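You operate a simulated robot arm through the tools that you are given. There is no shell and no other tool. Be economical: measure what you need, move in short steps, check, and stop when the job is done.

You are at the controls of a simulated robot arm. One attempt, no reset.

JOB
Put the steel insert marked "5" from the top of the mould bench on top of the electrode there and the steel insert that says "2" on top of the green electrode.
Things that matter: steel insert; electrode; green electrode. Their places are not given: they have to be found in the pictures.

Only the result counts: the job must be done as asked and must still hold three seconds after the hand-in. Knocking over, shifting, dropping, spilling or breaking anything else fails it.

ROBOT AND FRAMES
A 7-joint arm with a two-finger parallel gripper, fixed in place. Base frame: the origin is at the foot of the arm, x ahead of it, y to its left, z up; the work surface is at about z = 0. Lengths are in m, angles in degrees, forces in N, time in s.
With the tool pointing down near the work surface it reaches from about 0.22 to 0.58 m from the base axis. Its first joint turns from -66.0 to 66.0 degrees. Payload 2.5 kg.
The tool frame sits at the grasp point between the pads (the TCP): z along the fingers, y along the line on which they close. The tips reach 0.023 m beyond it. Largest opening 0.094 m; finger width 0.038, thickness 0.01; the body of the gripper, 0.054 by 0.096 m, starts 0.039 m behind the TCP.
Orientation is that of the tool frame in the base frame, as [roll, pitch, yaw] about the fixed x, y, z axes, in that order (R = Rz(yaw) Ry(pitch) Rx(roll)). With the fingers straight down and closing along the base's y, the tool's x points along the base's -x, its y along +y and its z along -z.

CONTROLS
- The arm moves only by the tool servo_tool. Its argument "rows" is a list of rows, each a list of 7 numbers: the shift along the tool's x, y, z in m, then the turn, a rotation vector about the tool's x, y, z in degrees, then the opening, from 0 (shut) to 1 (fully open). In form: [[dx, dy, dz, ax, ay, az, grip], ...]. A call has 1 to 10 rows; each row shifts and turns the commanded pose from where the row before left it, along the tool's axes as they then stand. A row lasts 0.2 s, in which the tool goes at most 0.05 m and 8.6 degrees; a call with a longer step from one row to the next is refused whole, and so is a gripper value outside its range. A pose out of reach is approached as far as the arm can. The call stops where the force on the tool passes 40 N (or 10 N more than at its start, if that is more) or the arm is blocked; 0.2 s more then pass. The fingers move at their own pace (about 0.108 m/s each) and stop on an object; they squeeze with about 26 N. The grip force told is the motor's: it shows also when the fingers shut on nothing. Time passes only in rows, and 0.2 s behind the last, so rows that do not move let the fingers close. It gives the time, the measured TCP pose, the force on the tool (base axes), the opening and the grip force at its end, in the units of the frame above (readings bear some noise).
- Cameras (640 x 400 px; columns grow to the right, rows downward): "scene" is fixed at [0.1577, -0.4364, 0.5293]; the picture's right is [0.60, -0.80, 0.00], its down [-0.49, -0.37, -0.78] and it looks along [0.63, 0.47, -0.62] (base axes); focal length 338 px, centre (320, 200). "wrist" rides on the gripper at [-0.039, 0, -0.044] in the tool frame; the picture's right is [0.00, -1.00, 0.00], its down [0.97, 0.00, -0.24] and it looks along [0.24, 0.00, 0.97] (tool axes); focal length 218 px, centre (320, 200).
- capture(camera): a new picture of that camera. No time passes.
- locate(camera, pixels): for up to 12 pixels [column, row] of the newest picture of that camera ("zoom" is the newest enlarged one), the place [x, y, z] in the base frame of the surface seen there, good to about 0.002 m, but the place of the scene camera against the robot may be out by one fixed shift of up to 0.025 m in any direction. No time passes.
- close_up(camera, box): a new picture of the part [left, top, right, bottom] of that camera's present view, enlarged. No time passes.
- finish_job(): hands the job in; it is judged then, once.

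Work in short steps. Measure before you move; look again where a grasp or a placing could have gone wrong, and mend it. You have 60 turns and 26 pictures in all, those below and enlarged ones among them. Open the gripper and draw the arm clear of the work before you hand the job in, unless the task says otherwise; then end with one line.

The tools are called after ">>>" as a command line: name --pt "numbers of a row" for each row, then --argument value for the rest, lists and objects as JSON in quotes. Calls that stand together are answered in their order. servo_tool: Moves the arm, as the interface text tells. Its arguments: {"type":"object","properties":{"rows":{"type":"array","items":{"type":"array","items":{"type":"number"}}}},"required":["rows"]} The other tools are called the same way: capture (camera) takes a picture; locate (camera, pixels) gives the place of the surface under pixels of a picture; close_up (camera, box) takes an enlarged picture of a part of a camera's view; finish_job () hands the job in.

At the start:

```text
time_s: 0.0
tool_pos: [0.3386, -0.1839, 0.2433]
ee_rot: [180.0, 0.1, 180.0]
force: [-0.7, 0.3, 0.1]
width: 0.0941
grasp_force: 0.1
```

scene: 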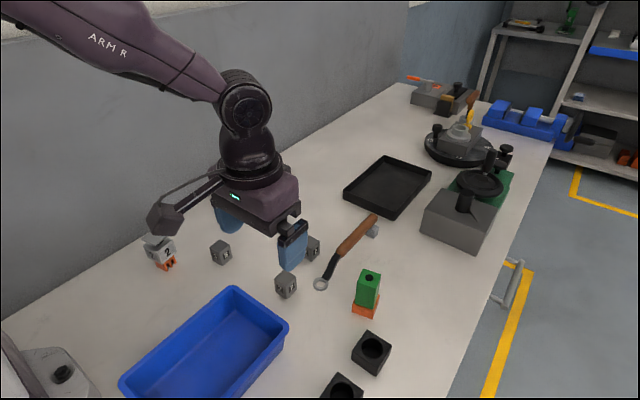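
wrist: 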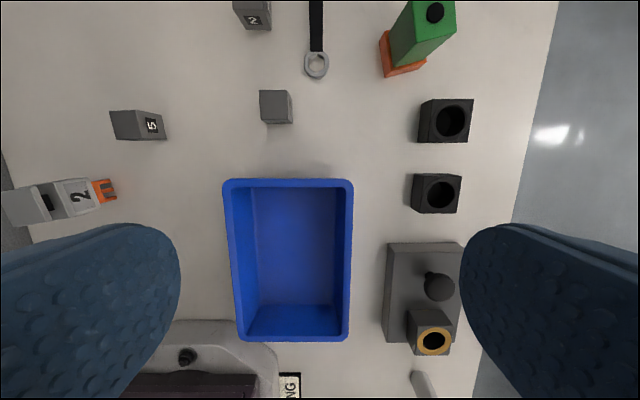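

The pictures show small grey blocks, a green block on orange, and a "2"-marked block at the left (scene about (160,250)). I take enlarged views to read the marks.

>>> close_up --camera "scene" --box '[130, 210, 330, 335]'

>>> close_up --camera "wrist" --box '[0, 60, 320, 260]'

```text
3.20 times, centred on (230, 272) of scene
```

zoom: 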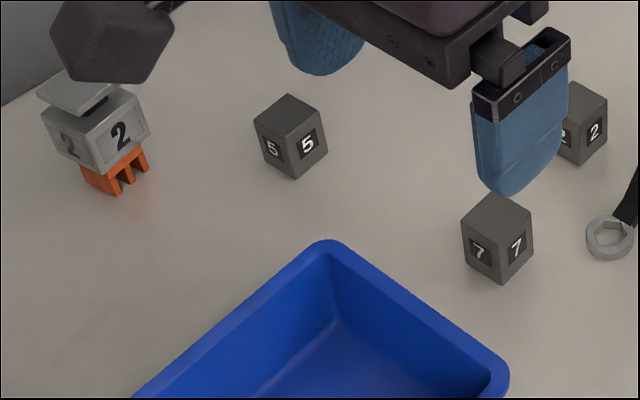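

```text
2.00 times, centred on (160, 160) of wrist
```

zoom: 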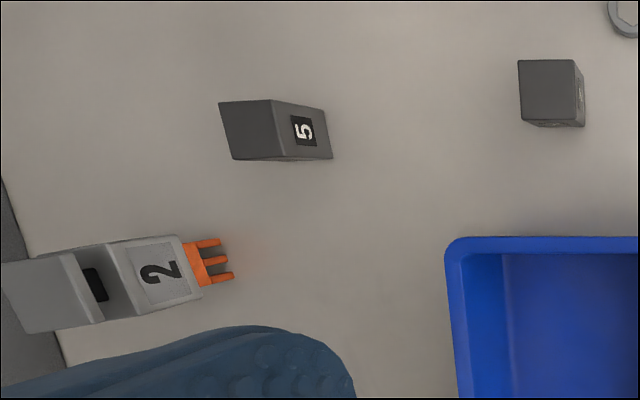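

The blocks read 5, 7 and 2, and a grey rib piece with orange prongs stands at the left. I look at the green object and at the rest of the bench to identify the electrodes.

>>> close_up --camera "scene" --box '[300, 240, 460, 400]'

>>> close_up --camera "scene" --box '[390, 60, 590, 260]'

>>> close_up --camera "wrist" --box '[220, 0, 540, 200]'

>>> locate --camera "wrist" --pixels '[[25, 206], [78, 197], [122, 126], [152, 125], [269, 107], [252, 8], [435, 12], [418, 40], [400, 70], [455, 120], [316, 66], [45, 202]]'

```text
2.50 times, centred on (380, 320) of scene
```

zoom: 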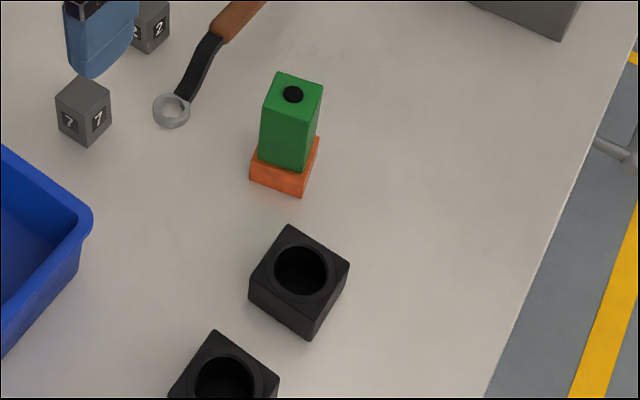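

```text
2.00 times, centred on (490, 160) of scene
```

zoom: 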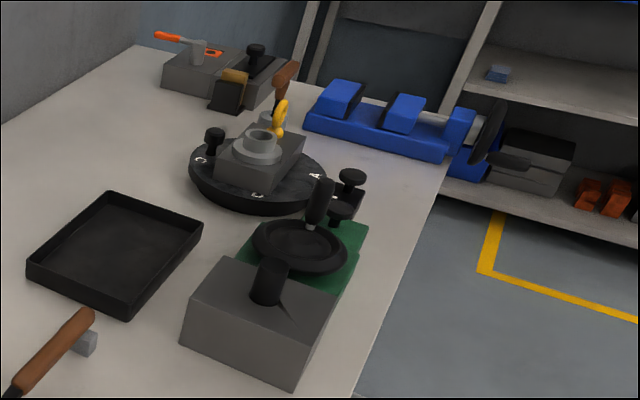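

```text
2.00 times, centred on (380, 100) of wrist
```

zoom: 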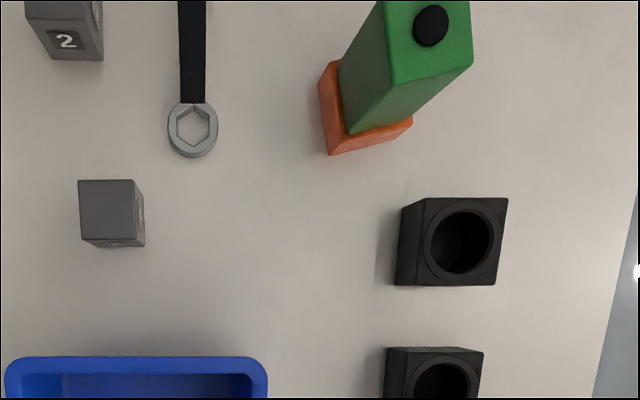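

```text
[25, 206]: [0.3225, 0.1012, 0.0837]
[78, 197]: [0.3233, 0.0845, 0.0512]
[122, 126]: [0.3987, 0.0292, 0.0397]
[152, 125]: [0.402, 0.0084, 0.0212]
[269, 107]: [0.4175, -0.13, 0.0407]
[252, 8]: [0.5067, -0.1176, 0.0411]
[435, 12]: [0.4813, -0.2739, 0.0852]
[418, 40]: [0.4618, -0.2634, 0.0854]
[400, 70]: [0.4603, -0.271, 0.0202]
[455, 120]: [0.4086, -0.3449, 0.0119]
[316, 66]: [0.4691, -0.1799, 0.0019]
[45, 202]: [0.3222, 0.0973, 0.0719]
```

The two electrodes are the green one (top z≈0.085) and the grey one with the top plate (z≈0.084); the inserts are about 0.04 tall. I move above insert 5 for a better view.

>>> servo_tool --pt "0 0.045 0 0 0 0 1" --pt "0 0.045 0 0 0 0 1" --pt "0 0.045 0 0 0 0 1" --pt "0 0.045 0 0 0 0 1" --pt "0 0.04 0 0 0 0 1" --pt "0 0 0 0 0 0 1"

>>> capture --camera "wrist"

```text
time_s: 1.4
tool_pos: [0.3383, 0.0383, 0.2431]
ee_rot: [-179.9, 0.0, 180.0]
force: [0.3, 1.3, 0.5]
width: 0.094
grasp_force: 0.1
```

```text
18 pictures are left
```

wrist: 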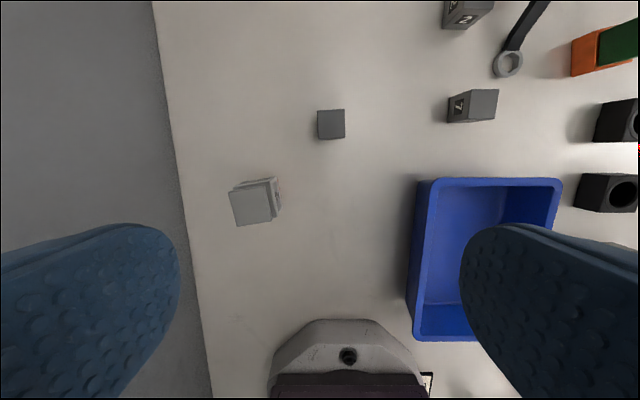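

Insert 5 is at about (330,125) and the grey electrode's top plate at about (253,202). I enlarge both to find their corners.

>>> close_up --camera "wrist" --box '[216, 90, 376, 240]'

```text
2.67 times, centred on (296, 165) of wrist
```

zoom: 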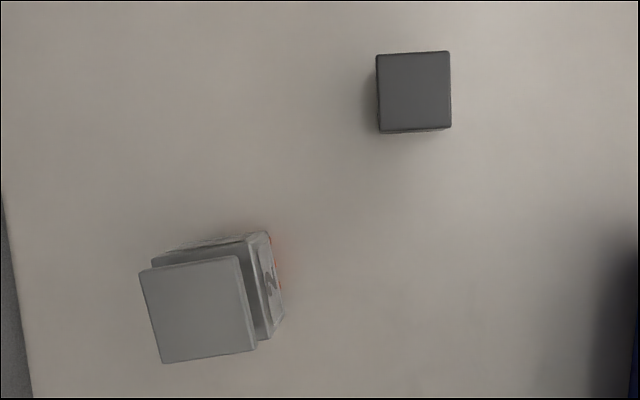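

>>> locate --camera "zoom" --pixels '[[379, 56], [448, 53], [449, 124], [381, 128], [414, 91], [141, 272], [238, 258], [254, 350], [163, 361], [198, 310]]'

```text
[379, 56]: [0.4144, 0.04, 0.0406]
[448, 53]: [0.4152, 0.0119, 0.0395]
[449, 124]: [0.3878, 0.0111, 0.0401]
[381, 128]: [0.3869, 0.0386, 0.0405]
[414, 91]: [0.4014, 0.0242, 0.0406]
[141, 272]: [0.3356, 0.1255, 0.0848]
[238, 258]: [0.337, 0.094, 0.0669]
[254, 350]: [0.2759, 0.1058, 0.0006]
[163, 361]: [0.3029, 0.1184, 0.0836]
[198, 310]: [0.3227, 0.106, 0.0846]
```

Insert 5 is centred at (0.401, 0.0255), top z 0.040 and about 0.029 wide. The plate's centre is (0.323, 0.106, 0.085), turned about 10°. I go over insert 5 and descend.

>>> servo_tool --pt "-0.0315 -0.0065 0 0 0 0 1" --pt "-0.0315 -0.0065 0 0 0 0 1" --pt "0 0 0.045 0 0 0 1" --pt "0 0 0.045 0 0 0 1" --pt "0 0 0.045 0 0 0 1" --pt "0 0 0.04 0 0 0 1" --pt "0 0 0.03 0 0 0 1" --pt "0 0 0.01 0 0 0 1" --pt "0 0 0 0 0 0 1"

```text
time_s: 3.4
tool_pos: [0.4025, 0.0228, 0.0275]
ee_rot: [-179.9, 0.0, -180.0]
force: [0.1, -0.4, -0.1]
width: 0.0938
grasp_force: 0.1
```

The tool is at y 0.0228, about 2.5 mm off the insert's centre. I correct that and close the fingers.

>>> servo_tool --pt "0.001 0.0025 0 0 0 0 1" --pt "0 0 0 0 0 0 0.5" --pt "0 0 0 0 0 0 0" --pt "0 0 0 0 0 0 0" --pt "0 0 0 0 0 0 0" --pt "0 0 0 0 0 0 0"

```text
time_s: 4.8
tool_pos: [0.4002, 0.0256, 0.0289]
ee_rot: [-179.9, 0.0, -180.0]
force: [0.4, 0.3, 1.3]
width: 0.03
grasp_force: 26.0
```

Gripped at 0.030 wide. I lift it straight up, then carry it over the plate with a 10° turn.

>>> servo_tool --pt "0 0 -0.02 0 0 0 0" --pt "0 0 -0.045 0 0 0 0" --pt "0 0 -0.045 0 0 0 0" --pt "0 0 -0.03 0 0 0 0" --pt "0.0395 0.04 0 0 0 0 0" --pt "0.0295 0.03 0 0 0 0 0" --pt "0.0095 0.01 0 0 0 -5 0" --pt "0 0 0 0 0 -5 0" --pt "0 0 0 0 0 0 0"

>>> capture --camera "wrist"

>>> capture --camera "scene"

```text
refused: row 5 steps farther than a row can; nothing moved
```

```text
16 pictures are left
```

wrist: 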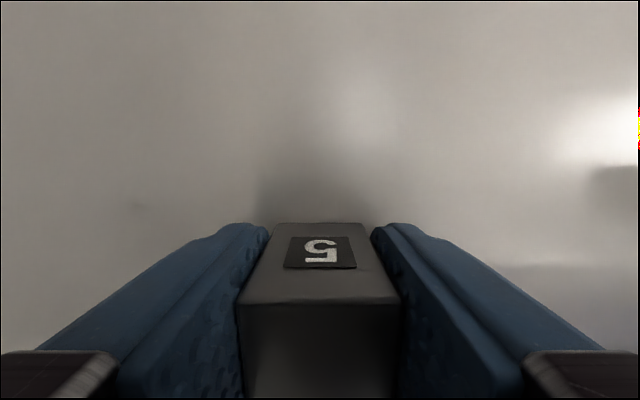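

```text
15 pictures are left
```

scene: 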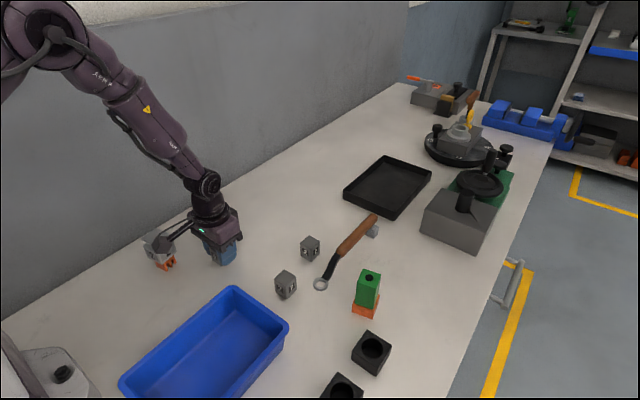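

The call was refused because row 5 was too long. The insert is held squarely between the pads, so I lift and carry it with shorter rows.

>>> servo_tool --pt "0 0 -0.02 0 0 0 0" --pt "0 0 -0.04 0 0 0 0" --pt "0 0 -0.04 0 0 0 0" --pt "0 0 -0.03 0 0 0 0" --pt "0.029 0.03 0 0 0 0 0" --pt "0.029 0.03 0 0 0 0 0" --pt "0.0205 0.0205 0 0 0 0 0" --pt "0 0 0 0 0 -5 0" --pt "0 0 0 0 0 -5 0" --pt "0 0 0 0 0 0 0"

>>> capture --camera "wrist"

```text
time_s: 7.0
tool_pos: [0.3227, 0.1065, 0.1584]
ee_rot: [180.0, 0.0, -169.9]
force: [-0.3, 0.0, -2.6]
width: 0.0298
grasp_force: 25.8
```

```text
14 pictures are left
```

wrist: 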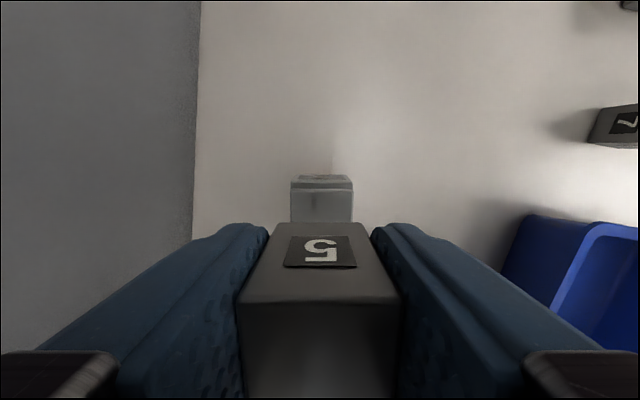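

The plate (columns 291–352) lines up with the insert. I check where the insert sits in the hand and where the plate's far edge lies.

>>> locate --camera "wrist" --pixels '[[321, 228], [321, 300], [321, 310], [298, 198], [346, 198], [321, 190]]'

```text
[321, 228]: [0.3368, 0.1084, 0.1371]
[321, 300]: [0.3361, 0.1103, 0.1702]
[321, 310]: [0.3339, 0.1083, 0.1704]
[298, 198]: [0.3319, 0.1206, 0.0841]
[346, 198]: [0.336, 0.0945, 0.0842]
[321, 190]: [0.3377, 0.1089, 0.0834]
```

The insert's front face is at x≈0.3365 and the plate edge at ≈0.3385, so they are centred. The gap is about 0.046, so I lower 0.044 and read the force.

>>> servo_tool --pt "0 0 0.02 0 0 0 0" --pt "0 0 0.015 0 0 0 0" --pt "0 0 0.006 0 0 0 0" --pt "0 0 0.003 0 0 0 0" --pt "0 0 0 0 0 0 0"

>>> servo_tool --pt "0 0 0.001 0 0 0 0" --pt "0 0 0 0 0 0 0"

```text
time_s: 8.2
tool_pos: [0.3221, 0.1057, 0.1123]
ee_rot: [180.0, 0.0, -170.0]
force: [-0.4, -0.4, -3.4]
width: 0.0297
grasp_force: 26.3
```

```text
time_s: 8.8
tool_pos: [0.3227, 0.1062, 0.1119]
ee_rot: [179.9, 0.0, -170.0]
force: [-0.4, 0.6, -3.4]
width: 0.0298
grasp_force: 25.4
```

No contact yet, with the force steady at -3.4 N (the insert's weight). I go down another millimetre at a time.

>>> servo_tool --pt "0 0 0.001 0 0 0 0" --pt "0 0 0 0 0 0 0"

>>> close_up --camera "scene" --box '[110, 190, 250, 290]'

```text
time_s: 9.4
tool_pos: [0.3227, 0.1061, 0.1115]
ee_rot: [179.9, 0.0, -170.0]
force: [-1.4, -0.3, 2.5]
width: 0.03
grasp_force: 26.0
```

```text
4.00 times, centred on (180, 240) of scene
```

zoom: 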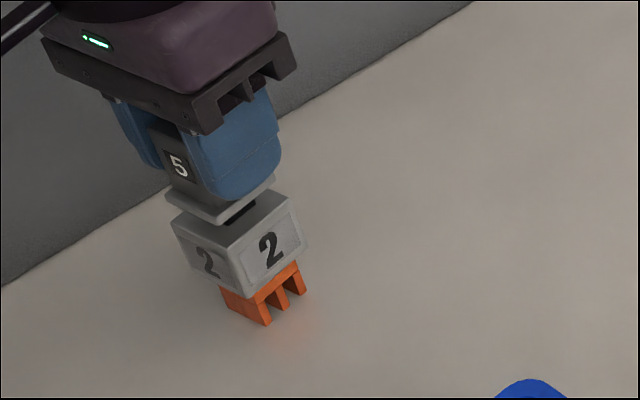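

The force has gone to +2.5 N, so the insert rests on the plate. I open slowly and rise straight up.

>>> servo_tool --pt "0 0 0 0 0 0 0.4" --pt "0 0 0 0 0 0 0.6" --pt "0 0 0 0 0 0 0.6" --pt "0 0 -0.02 0 0 0 0.6" --pt "0 0 -0.04 0 0 0 0.6" --pt "0 0 -0.045 0 0 0 0.6" --pt "0 0 -0.03 0 0 0 1" --pt "0 0 0 0 0 5 1" --pt "0 0 0 0 0 5 1" --pt "0 0 0 0 0 0 1"

>>> capture --camera "scene"

```text
time_s: 11.6
tool_pos: [0.3228, 0.1071, 0.2466]
ee_rot: [-180.0, -0.1, -180.0]
force: [-0.1, -0.2, 0.6]
width: 0.094
grasp_force: 0.1
```

```text
12 pictures are left
```

scene: 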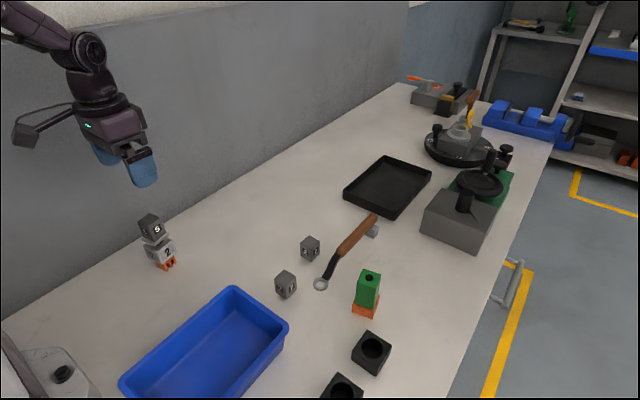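

Insert 5 stands on the grey electrode. Now I move to a view over insert 2 (scene (310,248)) and the green electrode.

>>> servo_tool --pt "-0.0167 -0.0396 0 0 0 0 1" --pt "-0.0167 -0.0396 0 0 0 0 1" --pt "-0.0167 -0.0396 0 0 0 0 1" --pt "-0.0167 -0.0396 0 0 0 0 1" --pt "-0.0167 -0.0396 0 0 0 0 1" --pt "-0.0167 -0.0396 0 0 0 0 1" --pt "-0.0167 -0.0396 0 0 0 0 1" --pt "0 0 0 0 0 0 1"

>>> close_up --camera "wrist" --box '[220, 80, 480, 243]'

```text
time_s: 13.4
tool_pos: [0.4396, -0.1707, 0.2456]
ee_rot: [-180.0, 0.0, 179.9]
force: [0.7, -0.8, -0.9]
width: 0.0941
grasp_force: 0.1
```

```text
2.45 times, centred on (350, 162) of wrist
```

zoom: 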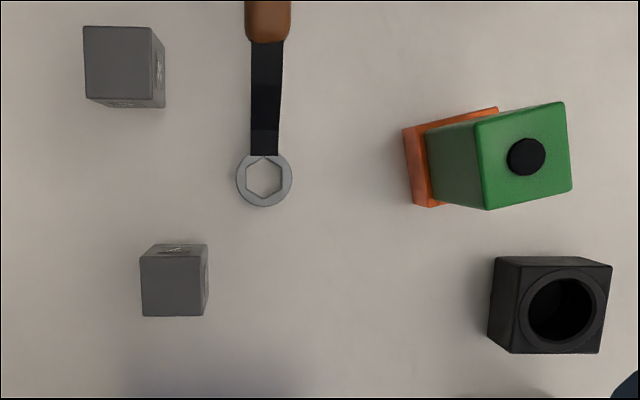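

>>> locate --camera "zoom" --pixels '[[86, 29], [149, 30], [155, 97], [89, 95], [120, 63], [477, 122], [562, 105], [568, 188], [489, 206], [525, 156], [500, 150], [265, 160]]'

```text
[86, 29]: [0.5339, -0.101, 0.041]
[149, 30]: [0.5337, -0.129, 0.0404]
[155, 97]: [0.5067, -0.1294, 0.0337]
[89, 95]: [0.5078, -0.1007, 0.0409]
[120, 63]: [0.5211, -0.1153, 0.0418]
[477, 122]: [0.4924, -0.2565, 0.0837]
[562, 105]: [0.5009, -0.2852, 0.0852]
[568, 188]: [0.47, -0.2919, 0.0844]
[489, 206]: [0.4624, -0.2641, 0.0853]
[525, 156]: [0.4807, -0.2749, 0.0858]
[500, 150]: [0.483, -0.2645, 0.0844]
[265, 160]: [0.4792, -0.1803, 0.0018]
```

Insert 2 is centred at (0.5205, -0.115) with almost no turn. The green top is at (0.481, -0.2745, 0.085), turned about +15°. The wrench lies near y -0.18, so I descend with the fingers only 60% open.

>>> servo_tool --pt "-0.027 0.0186 0 0 0 0 0.6" --pt "-0.027 0.0186 0 0 0 0 0.6" --pt "-0.027 0.0186 0 0 0 0 0.6" --pt "0 0 0.045 0 0 0 0.6" --pt "0 0 0.045 0 0 0 0.6" --pt "0 0 0.045 0 0 0 0.6" --pt "0 0 0 0 0 0 0.6"

>>> capture --camera "wrist"

```text
time_s: 15.0
tool_pos: [0.5211, -0.1158, 0.1108]
ee_rot: [-180.0, -0.1, 180.0]
force: [0.1, 0.5, -0.9]
width: 0.0566
grasp_force: 0.2
```

```text
10 pictures are left
```

wrist: 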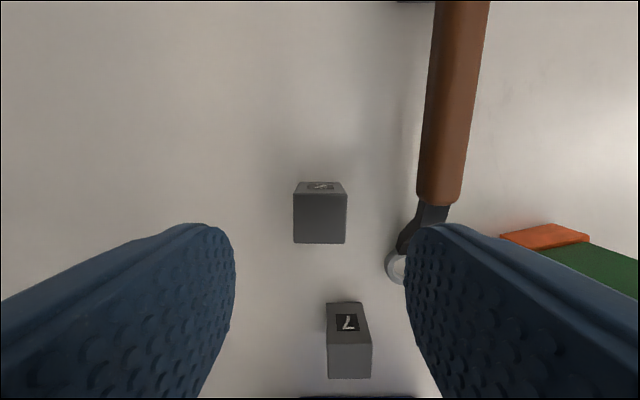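

The insert is centred between the fingers (columns 293–347) and clear of the wrench. I descend and grip.

>>> servo_tool --pt "0 0 0.04 0 0 0 0.6" --pt "0 0 0.03 0 0 0 0.6" --pt "0 0 0.012 0 0 0 0.6" --pt "0 0 0 0 0 0 0.6" --pt "0 0 0 0 0 0 0.3" --pt "0 0 0 0 0 0 0" --pt "0 0 0 0 0 0 0" --pt "0 0 0 0 0 0 0"

```text
time_s: 16.8
tool_pos: [0.519, -0.1152, 0.0301]
ee_rot: [180.0, 0.0, -180.0]
force: [0.0, 0.1, -0.1]
width: 0.0298
grasp_force: 26.4
```

Gripped at 0.0298 wide. I lift 0.13, carry it over the green electrode and turn it 15°.

>>> servo_tool --pt "0 0 -0.04 0 0 0 0" --pt "0 0 -0.045 0 0 0 0" --pt "0 0 -0.045 0 0 0 0" --pt "0.0095 -0.0398 0 0 0 0 0" --pt "0.0095 -0.0398 0 0 0 0 0" --pt "0.0095 -0.0398 0 0 0 0 0" --pt "0.0095 -0.0398 0 0 0 0 0" --pt "0 0 0 0 0 -7.5 0" --pt "0 0 0 0 0 -7.5 0" --pt "0 0 0 0 0 0 0"

>>> capture --camera "wrist"

```text
time_s: 19.0
tool_pos: [0.4814, -0.2754, 0.1606]
ee_rot: [180.0, 0.1, -164.9]
force: [-0.7, 0.6, -2.7]
width: 0.03
grasp_force: 25.9
```

```text
9 pictures are left
```

wrist: 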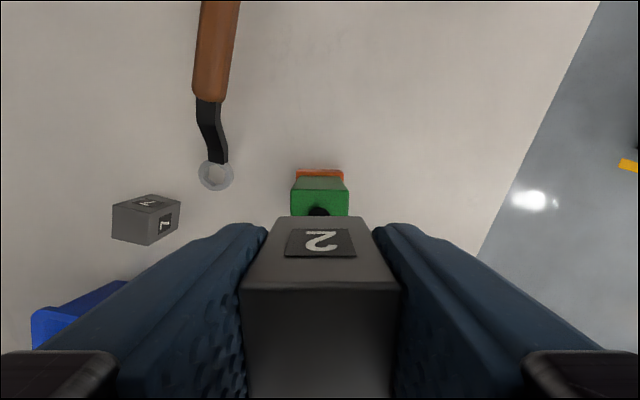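

The green top (columns 291–348) lines up with the insert. I measure the front faces along the hand's direction.

>>> locate --camera "wrist" --pixels '[[319, 222], [319, 280], [319, 288], [319, 195], [296, 195], [343, 195], [319, 205]]'

```text
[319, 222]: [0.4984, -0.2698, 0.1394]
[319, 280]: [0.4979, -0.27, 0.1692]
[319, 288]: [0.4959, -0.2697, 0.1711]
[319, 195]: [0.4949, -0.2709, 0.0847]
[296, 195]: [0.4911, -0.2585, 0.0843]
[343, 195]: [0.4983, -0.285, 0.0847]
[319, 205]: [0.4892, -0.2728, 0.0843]
```

The insert sits about 3 mm too far forward along the hand's axis. I shift back 3 mm, lower 0.044 and then step down by millimetres.

>>> servo_tool --pt "0.003 0 0 0 0 0 0" --pt "0 0 0.02 0 0 0 0" --pt "0 0 0.015 0 0 0 0" --pt "0 0 0.006 0 0 0 0" --pt "0 0 0.002 0 0 0 0" --pt "0 0 0 0 0 0 0"

>>> servo_tool --pt "0 0 0.001 0 0 0 0" --pt "0 0 0 0 0 0 0"

```text
time_s: 20.4
tool_pos: [0.479, -0.2742, 0.1154]
ee_rot: [179.9, 0.0, -165.0]
force: [-0.6, 0.2, -2.4]
width: 0.0298
grasp_force: 26.2
```

```text
time_s: 21.0
tool_pos: [0.4799, -0.2739, 0.1154]
ee_rot: [180.0, 0.0, -165.1]
force: [-0.9, 0.3, -2.4]
width: 0.0301
grasp_force: 26.7
```

Still hanging free at -2.4 N. I continue in millimetre steps.

>>> servo_tool --pt "0 0 0.001 0 0 0 0" --pt "0 0 0 0 0 0 0"

>>> close_up --camera "scene" --box '[290, 210, 450, 330]'

```text
time_s: 21.6
tool_pos: [0.4796, -0.2751, 0.1142]
ee_rot: [180.0, 0.0, -165.0]
force: [-0.7, 0.3, -3.3]
width: 0.0299
grasp_force: 25.9
```

```text
3.33 times, centred on (370, 270) of scene
```

zoom: 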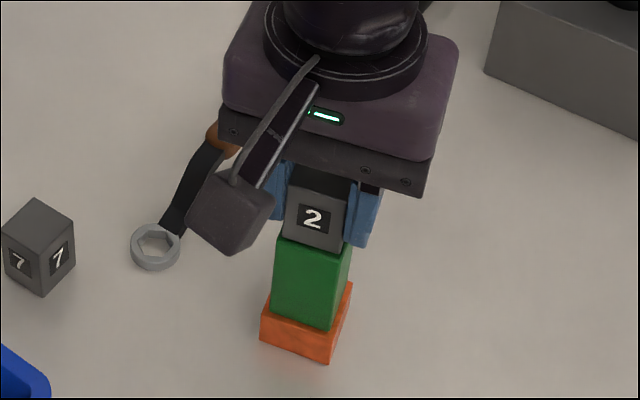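

The insert sits right over the green top but has not touched it yet. I go 1 mm lower.

>>> servo_tool --pt "0 0 0.001 0 0 0 0" --pt "0 0 0 0 0 0 0"

```text
time_s: 22.2
tool_pos: [0.4806, -0.2748, 0.1148]
ee_rot: [179.9, 0.0, -165.0]
force: [-0.2, 0.8, -2.3]
width: 0.0298
grasp_force: 26.3
```

>>> servo_tool --pt "0 0 0.001 0 0 0 0" --pt "0 0 0 0 0 0 0"

```text
time_s: 22.8
tool_pos: [0.4803, -0.2751, 0.1132]
ee_rot: [179.9, 0.1, -165.0]
force: [-0.9, 0.7, -0.9]
width: 0.0296
grasp_force: 26.6
```

The force has risen to -0.9 N, so contact is starting. I go half a millimetre more to seat it.

>>> servo_tool --pt "0 0 0.0005 0 0 0 0" --pt "0 0 0 0 0 0 0"

```text
time_s: 23.4
tool_pos: [0.4808, -0.2742, 0.1128]
ee_rot: [-180.0, 0.0, -165.0]
force: [-1.8, 0.7, 5.9]
width: 0.0299
grasp_force: 25.5
```

The insert is seated, with the force at +5.9 N. I open and rise.

>>> servo_tool --pt "0 0 0 0 0 0 0.4" --pt "0 0 0 0 0 0 0.6" --pt "0 0 0 0 0 0 0.6" --pt "0 0 -0.02 0 0 0 0.6" --pt "0 0 -0.04 0 0 0 0.6" --pt "0 0 -0.045 0 0 0 0.6" --pt "0.03 0.03 -0.02 0 0 0 0.6" --pt "0.03 0.03 0 0 0 0 1" --pt "0.03 0.03 0 0 0 0 1" --pt "0 0 0 0 0 0 1"

>>> capture --camera "scene"

>>> close_up --camera "scene" --box '[110, 200, 430, 400]'

```text
time_s: 25.6
tool_pos: [0.3691, -0.2101, 0.2384]
ee_rot: [-180.0, 0.1, -165.0]
force: [0.5, -0.3, 0.2]
width: 0.0938
grasp_force: 0.0
```

```text
7 pictures are left
```

scene: 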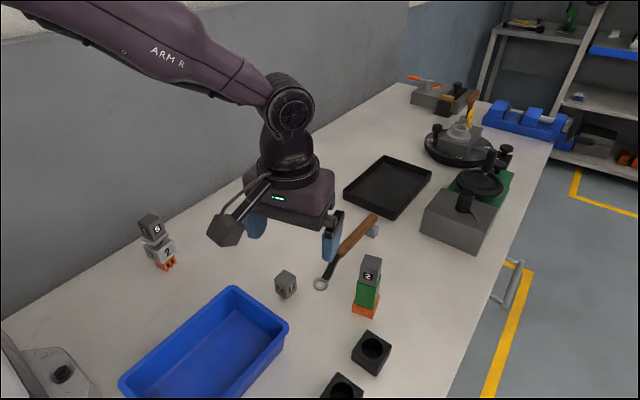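

```text
2.00 times, centred on (270, 300) of scene
```

zoom: 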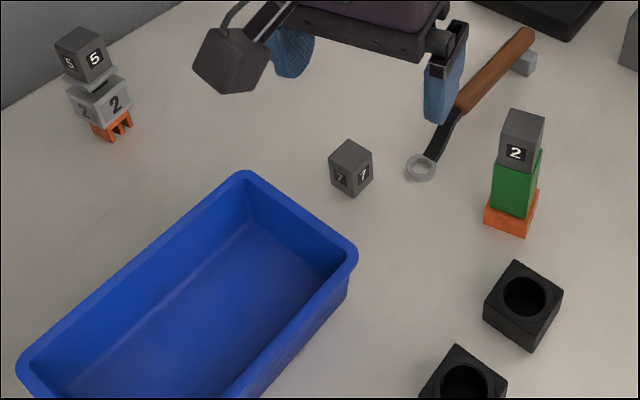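

Both inserts stand squarely on their electrodes, nothing else has moved, and the gripper is open and clear. I hand the job in.

>>> finish_job

```text
The job is handed in.
```

I put insert 5 on the grey electrode, reading "the electrode there" as that one, and insert 2 on the green electrode; both stood steady and nothing else had moved when I handed in.
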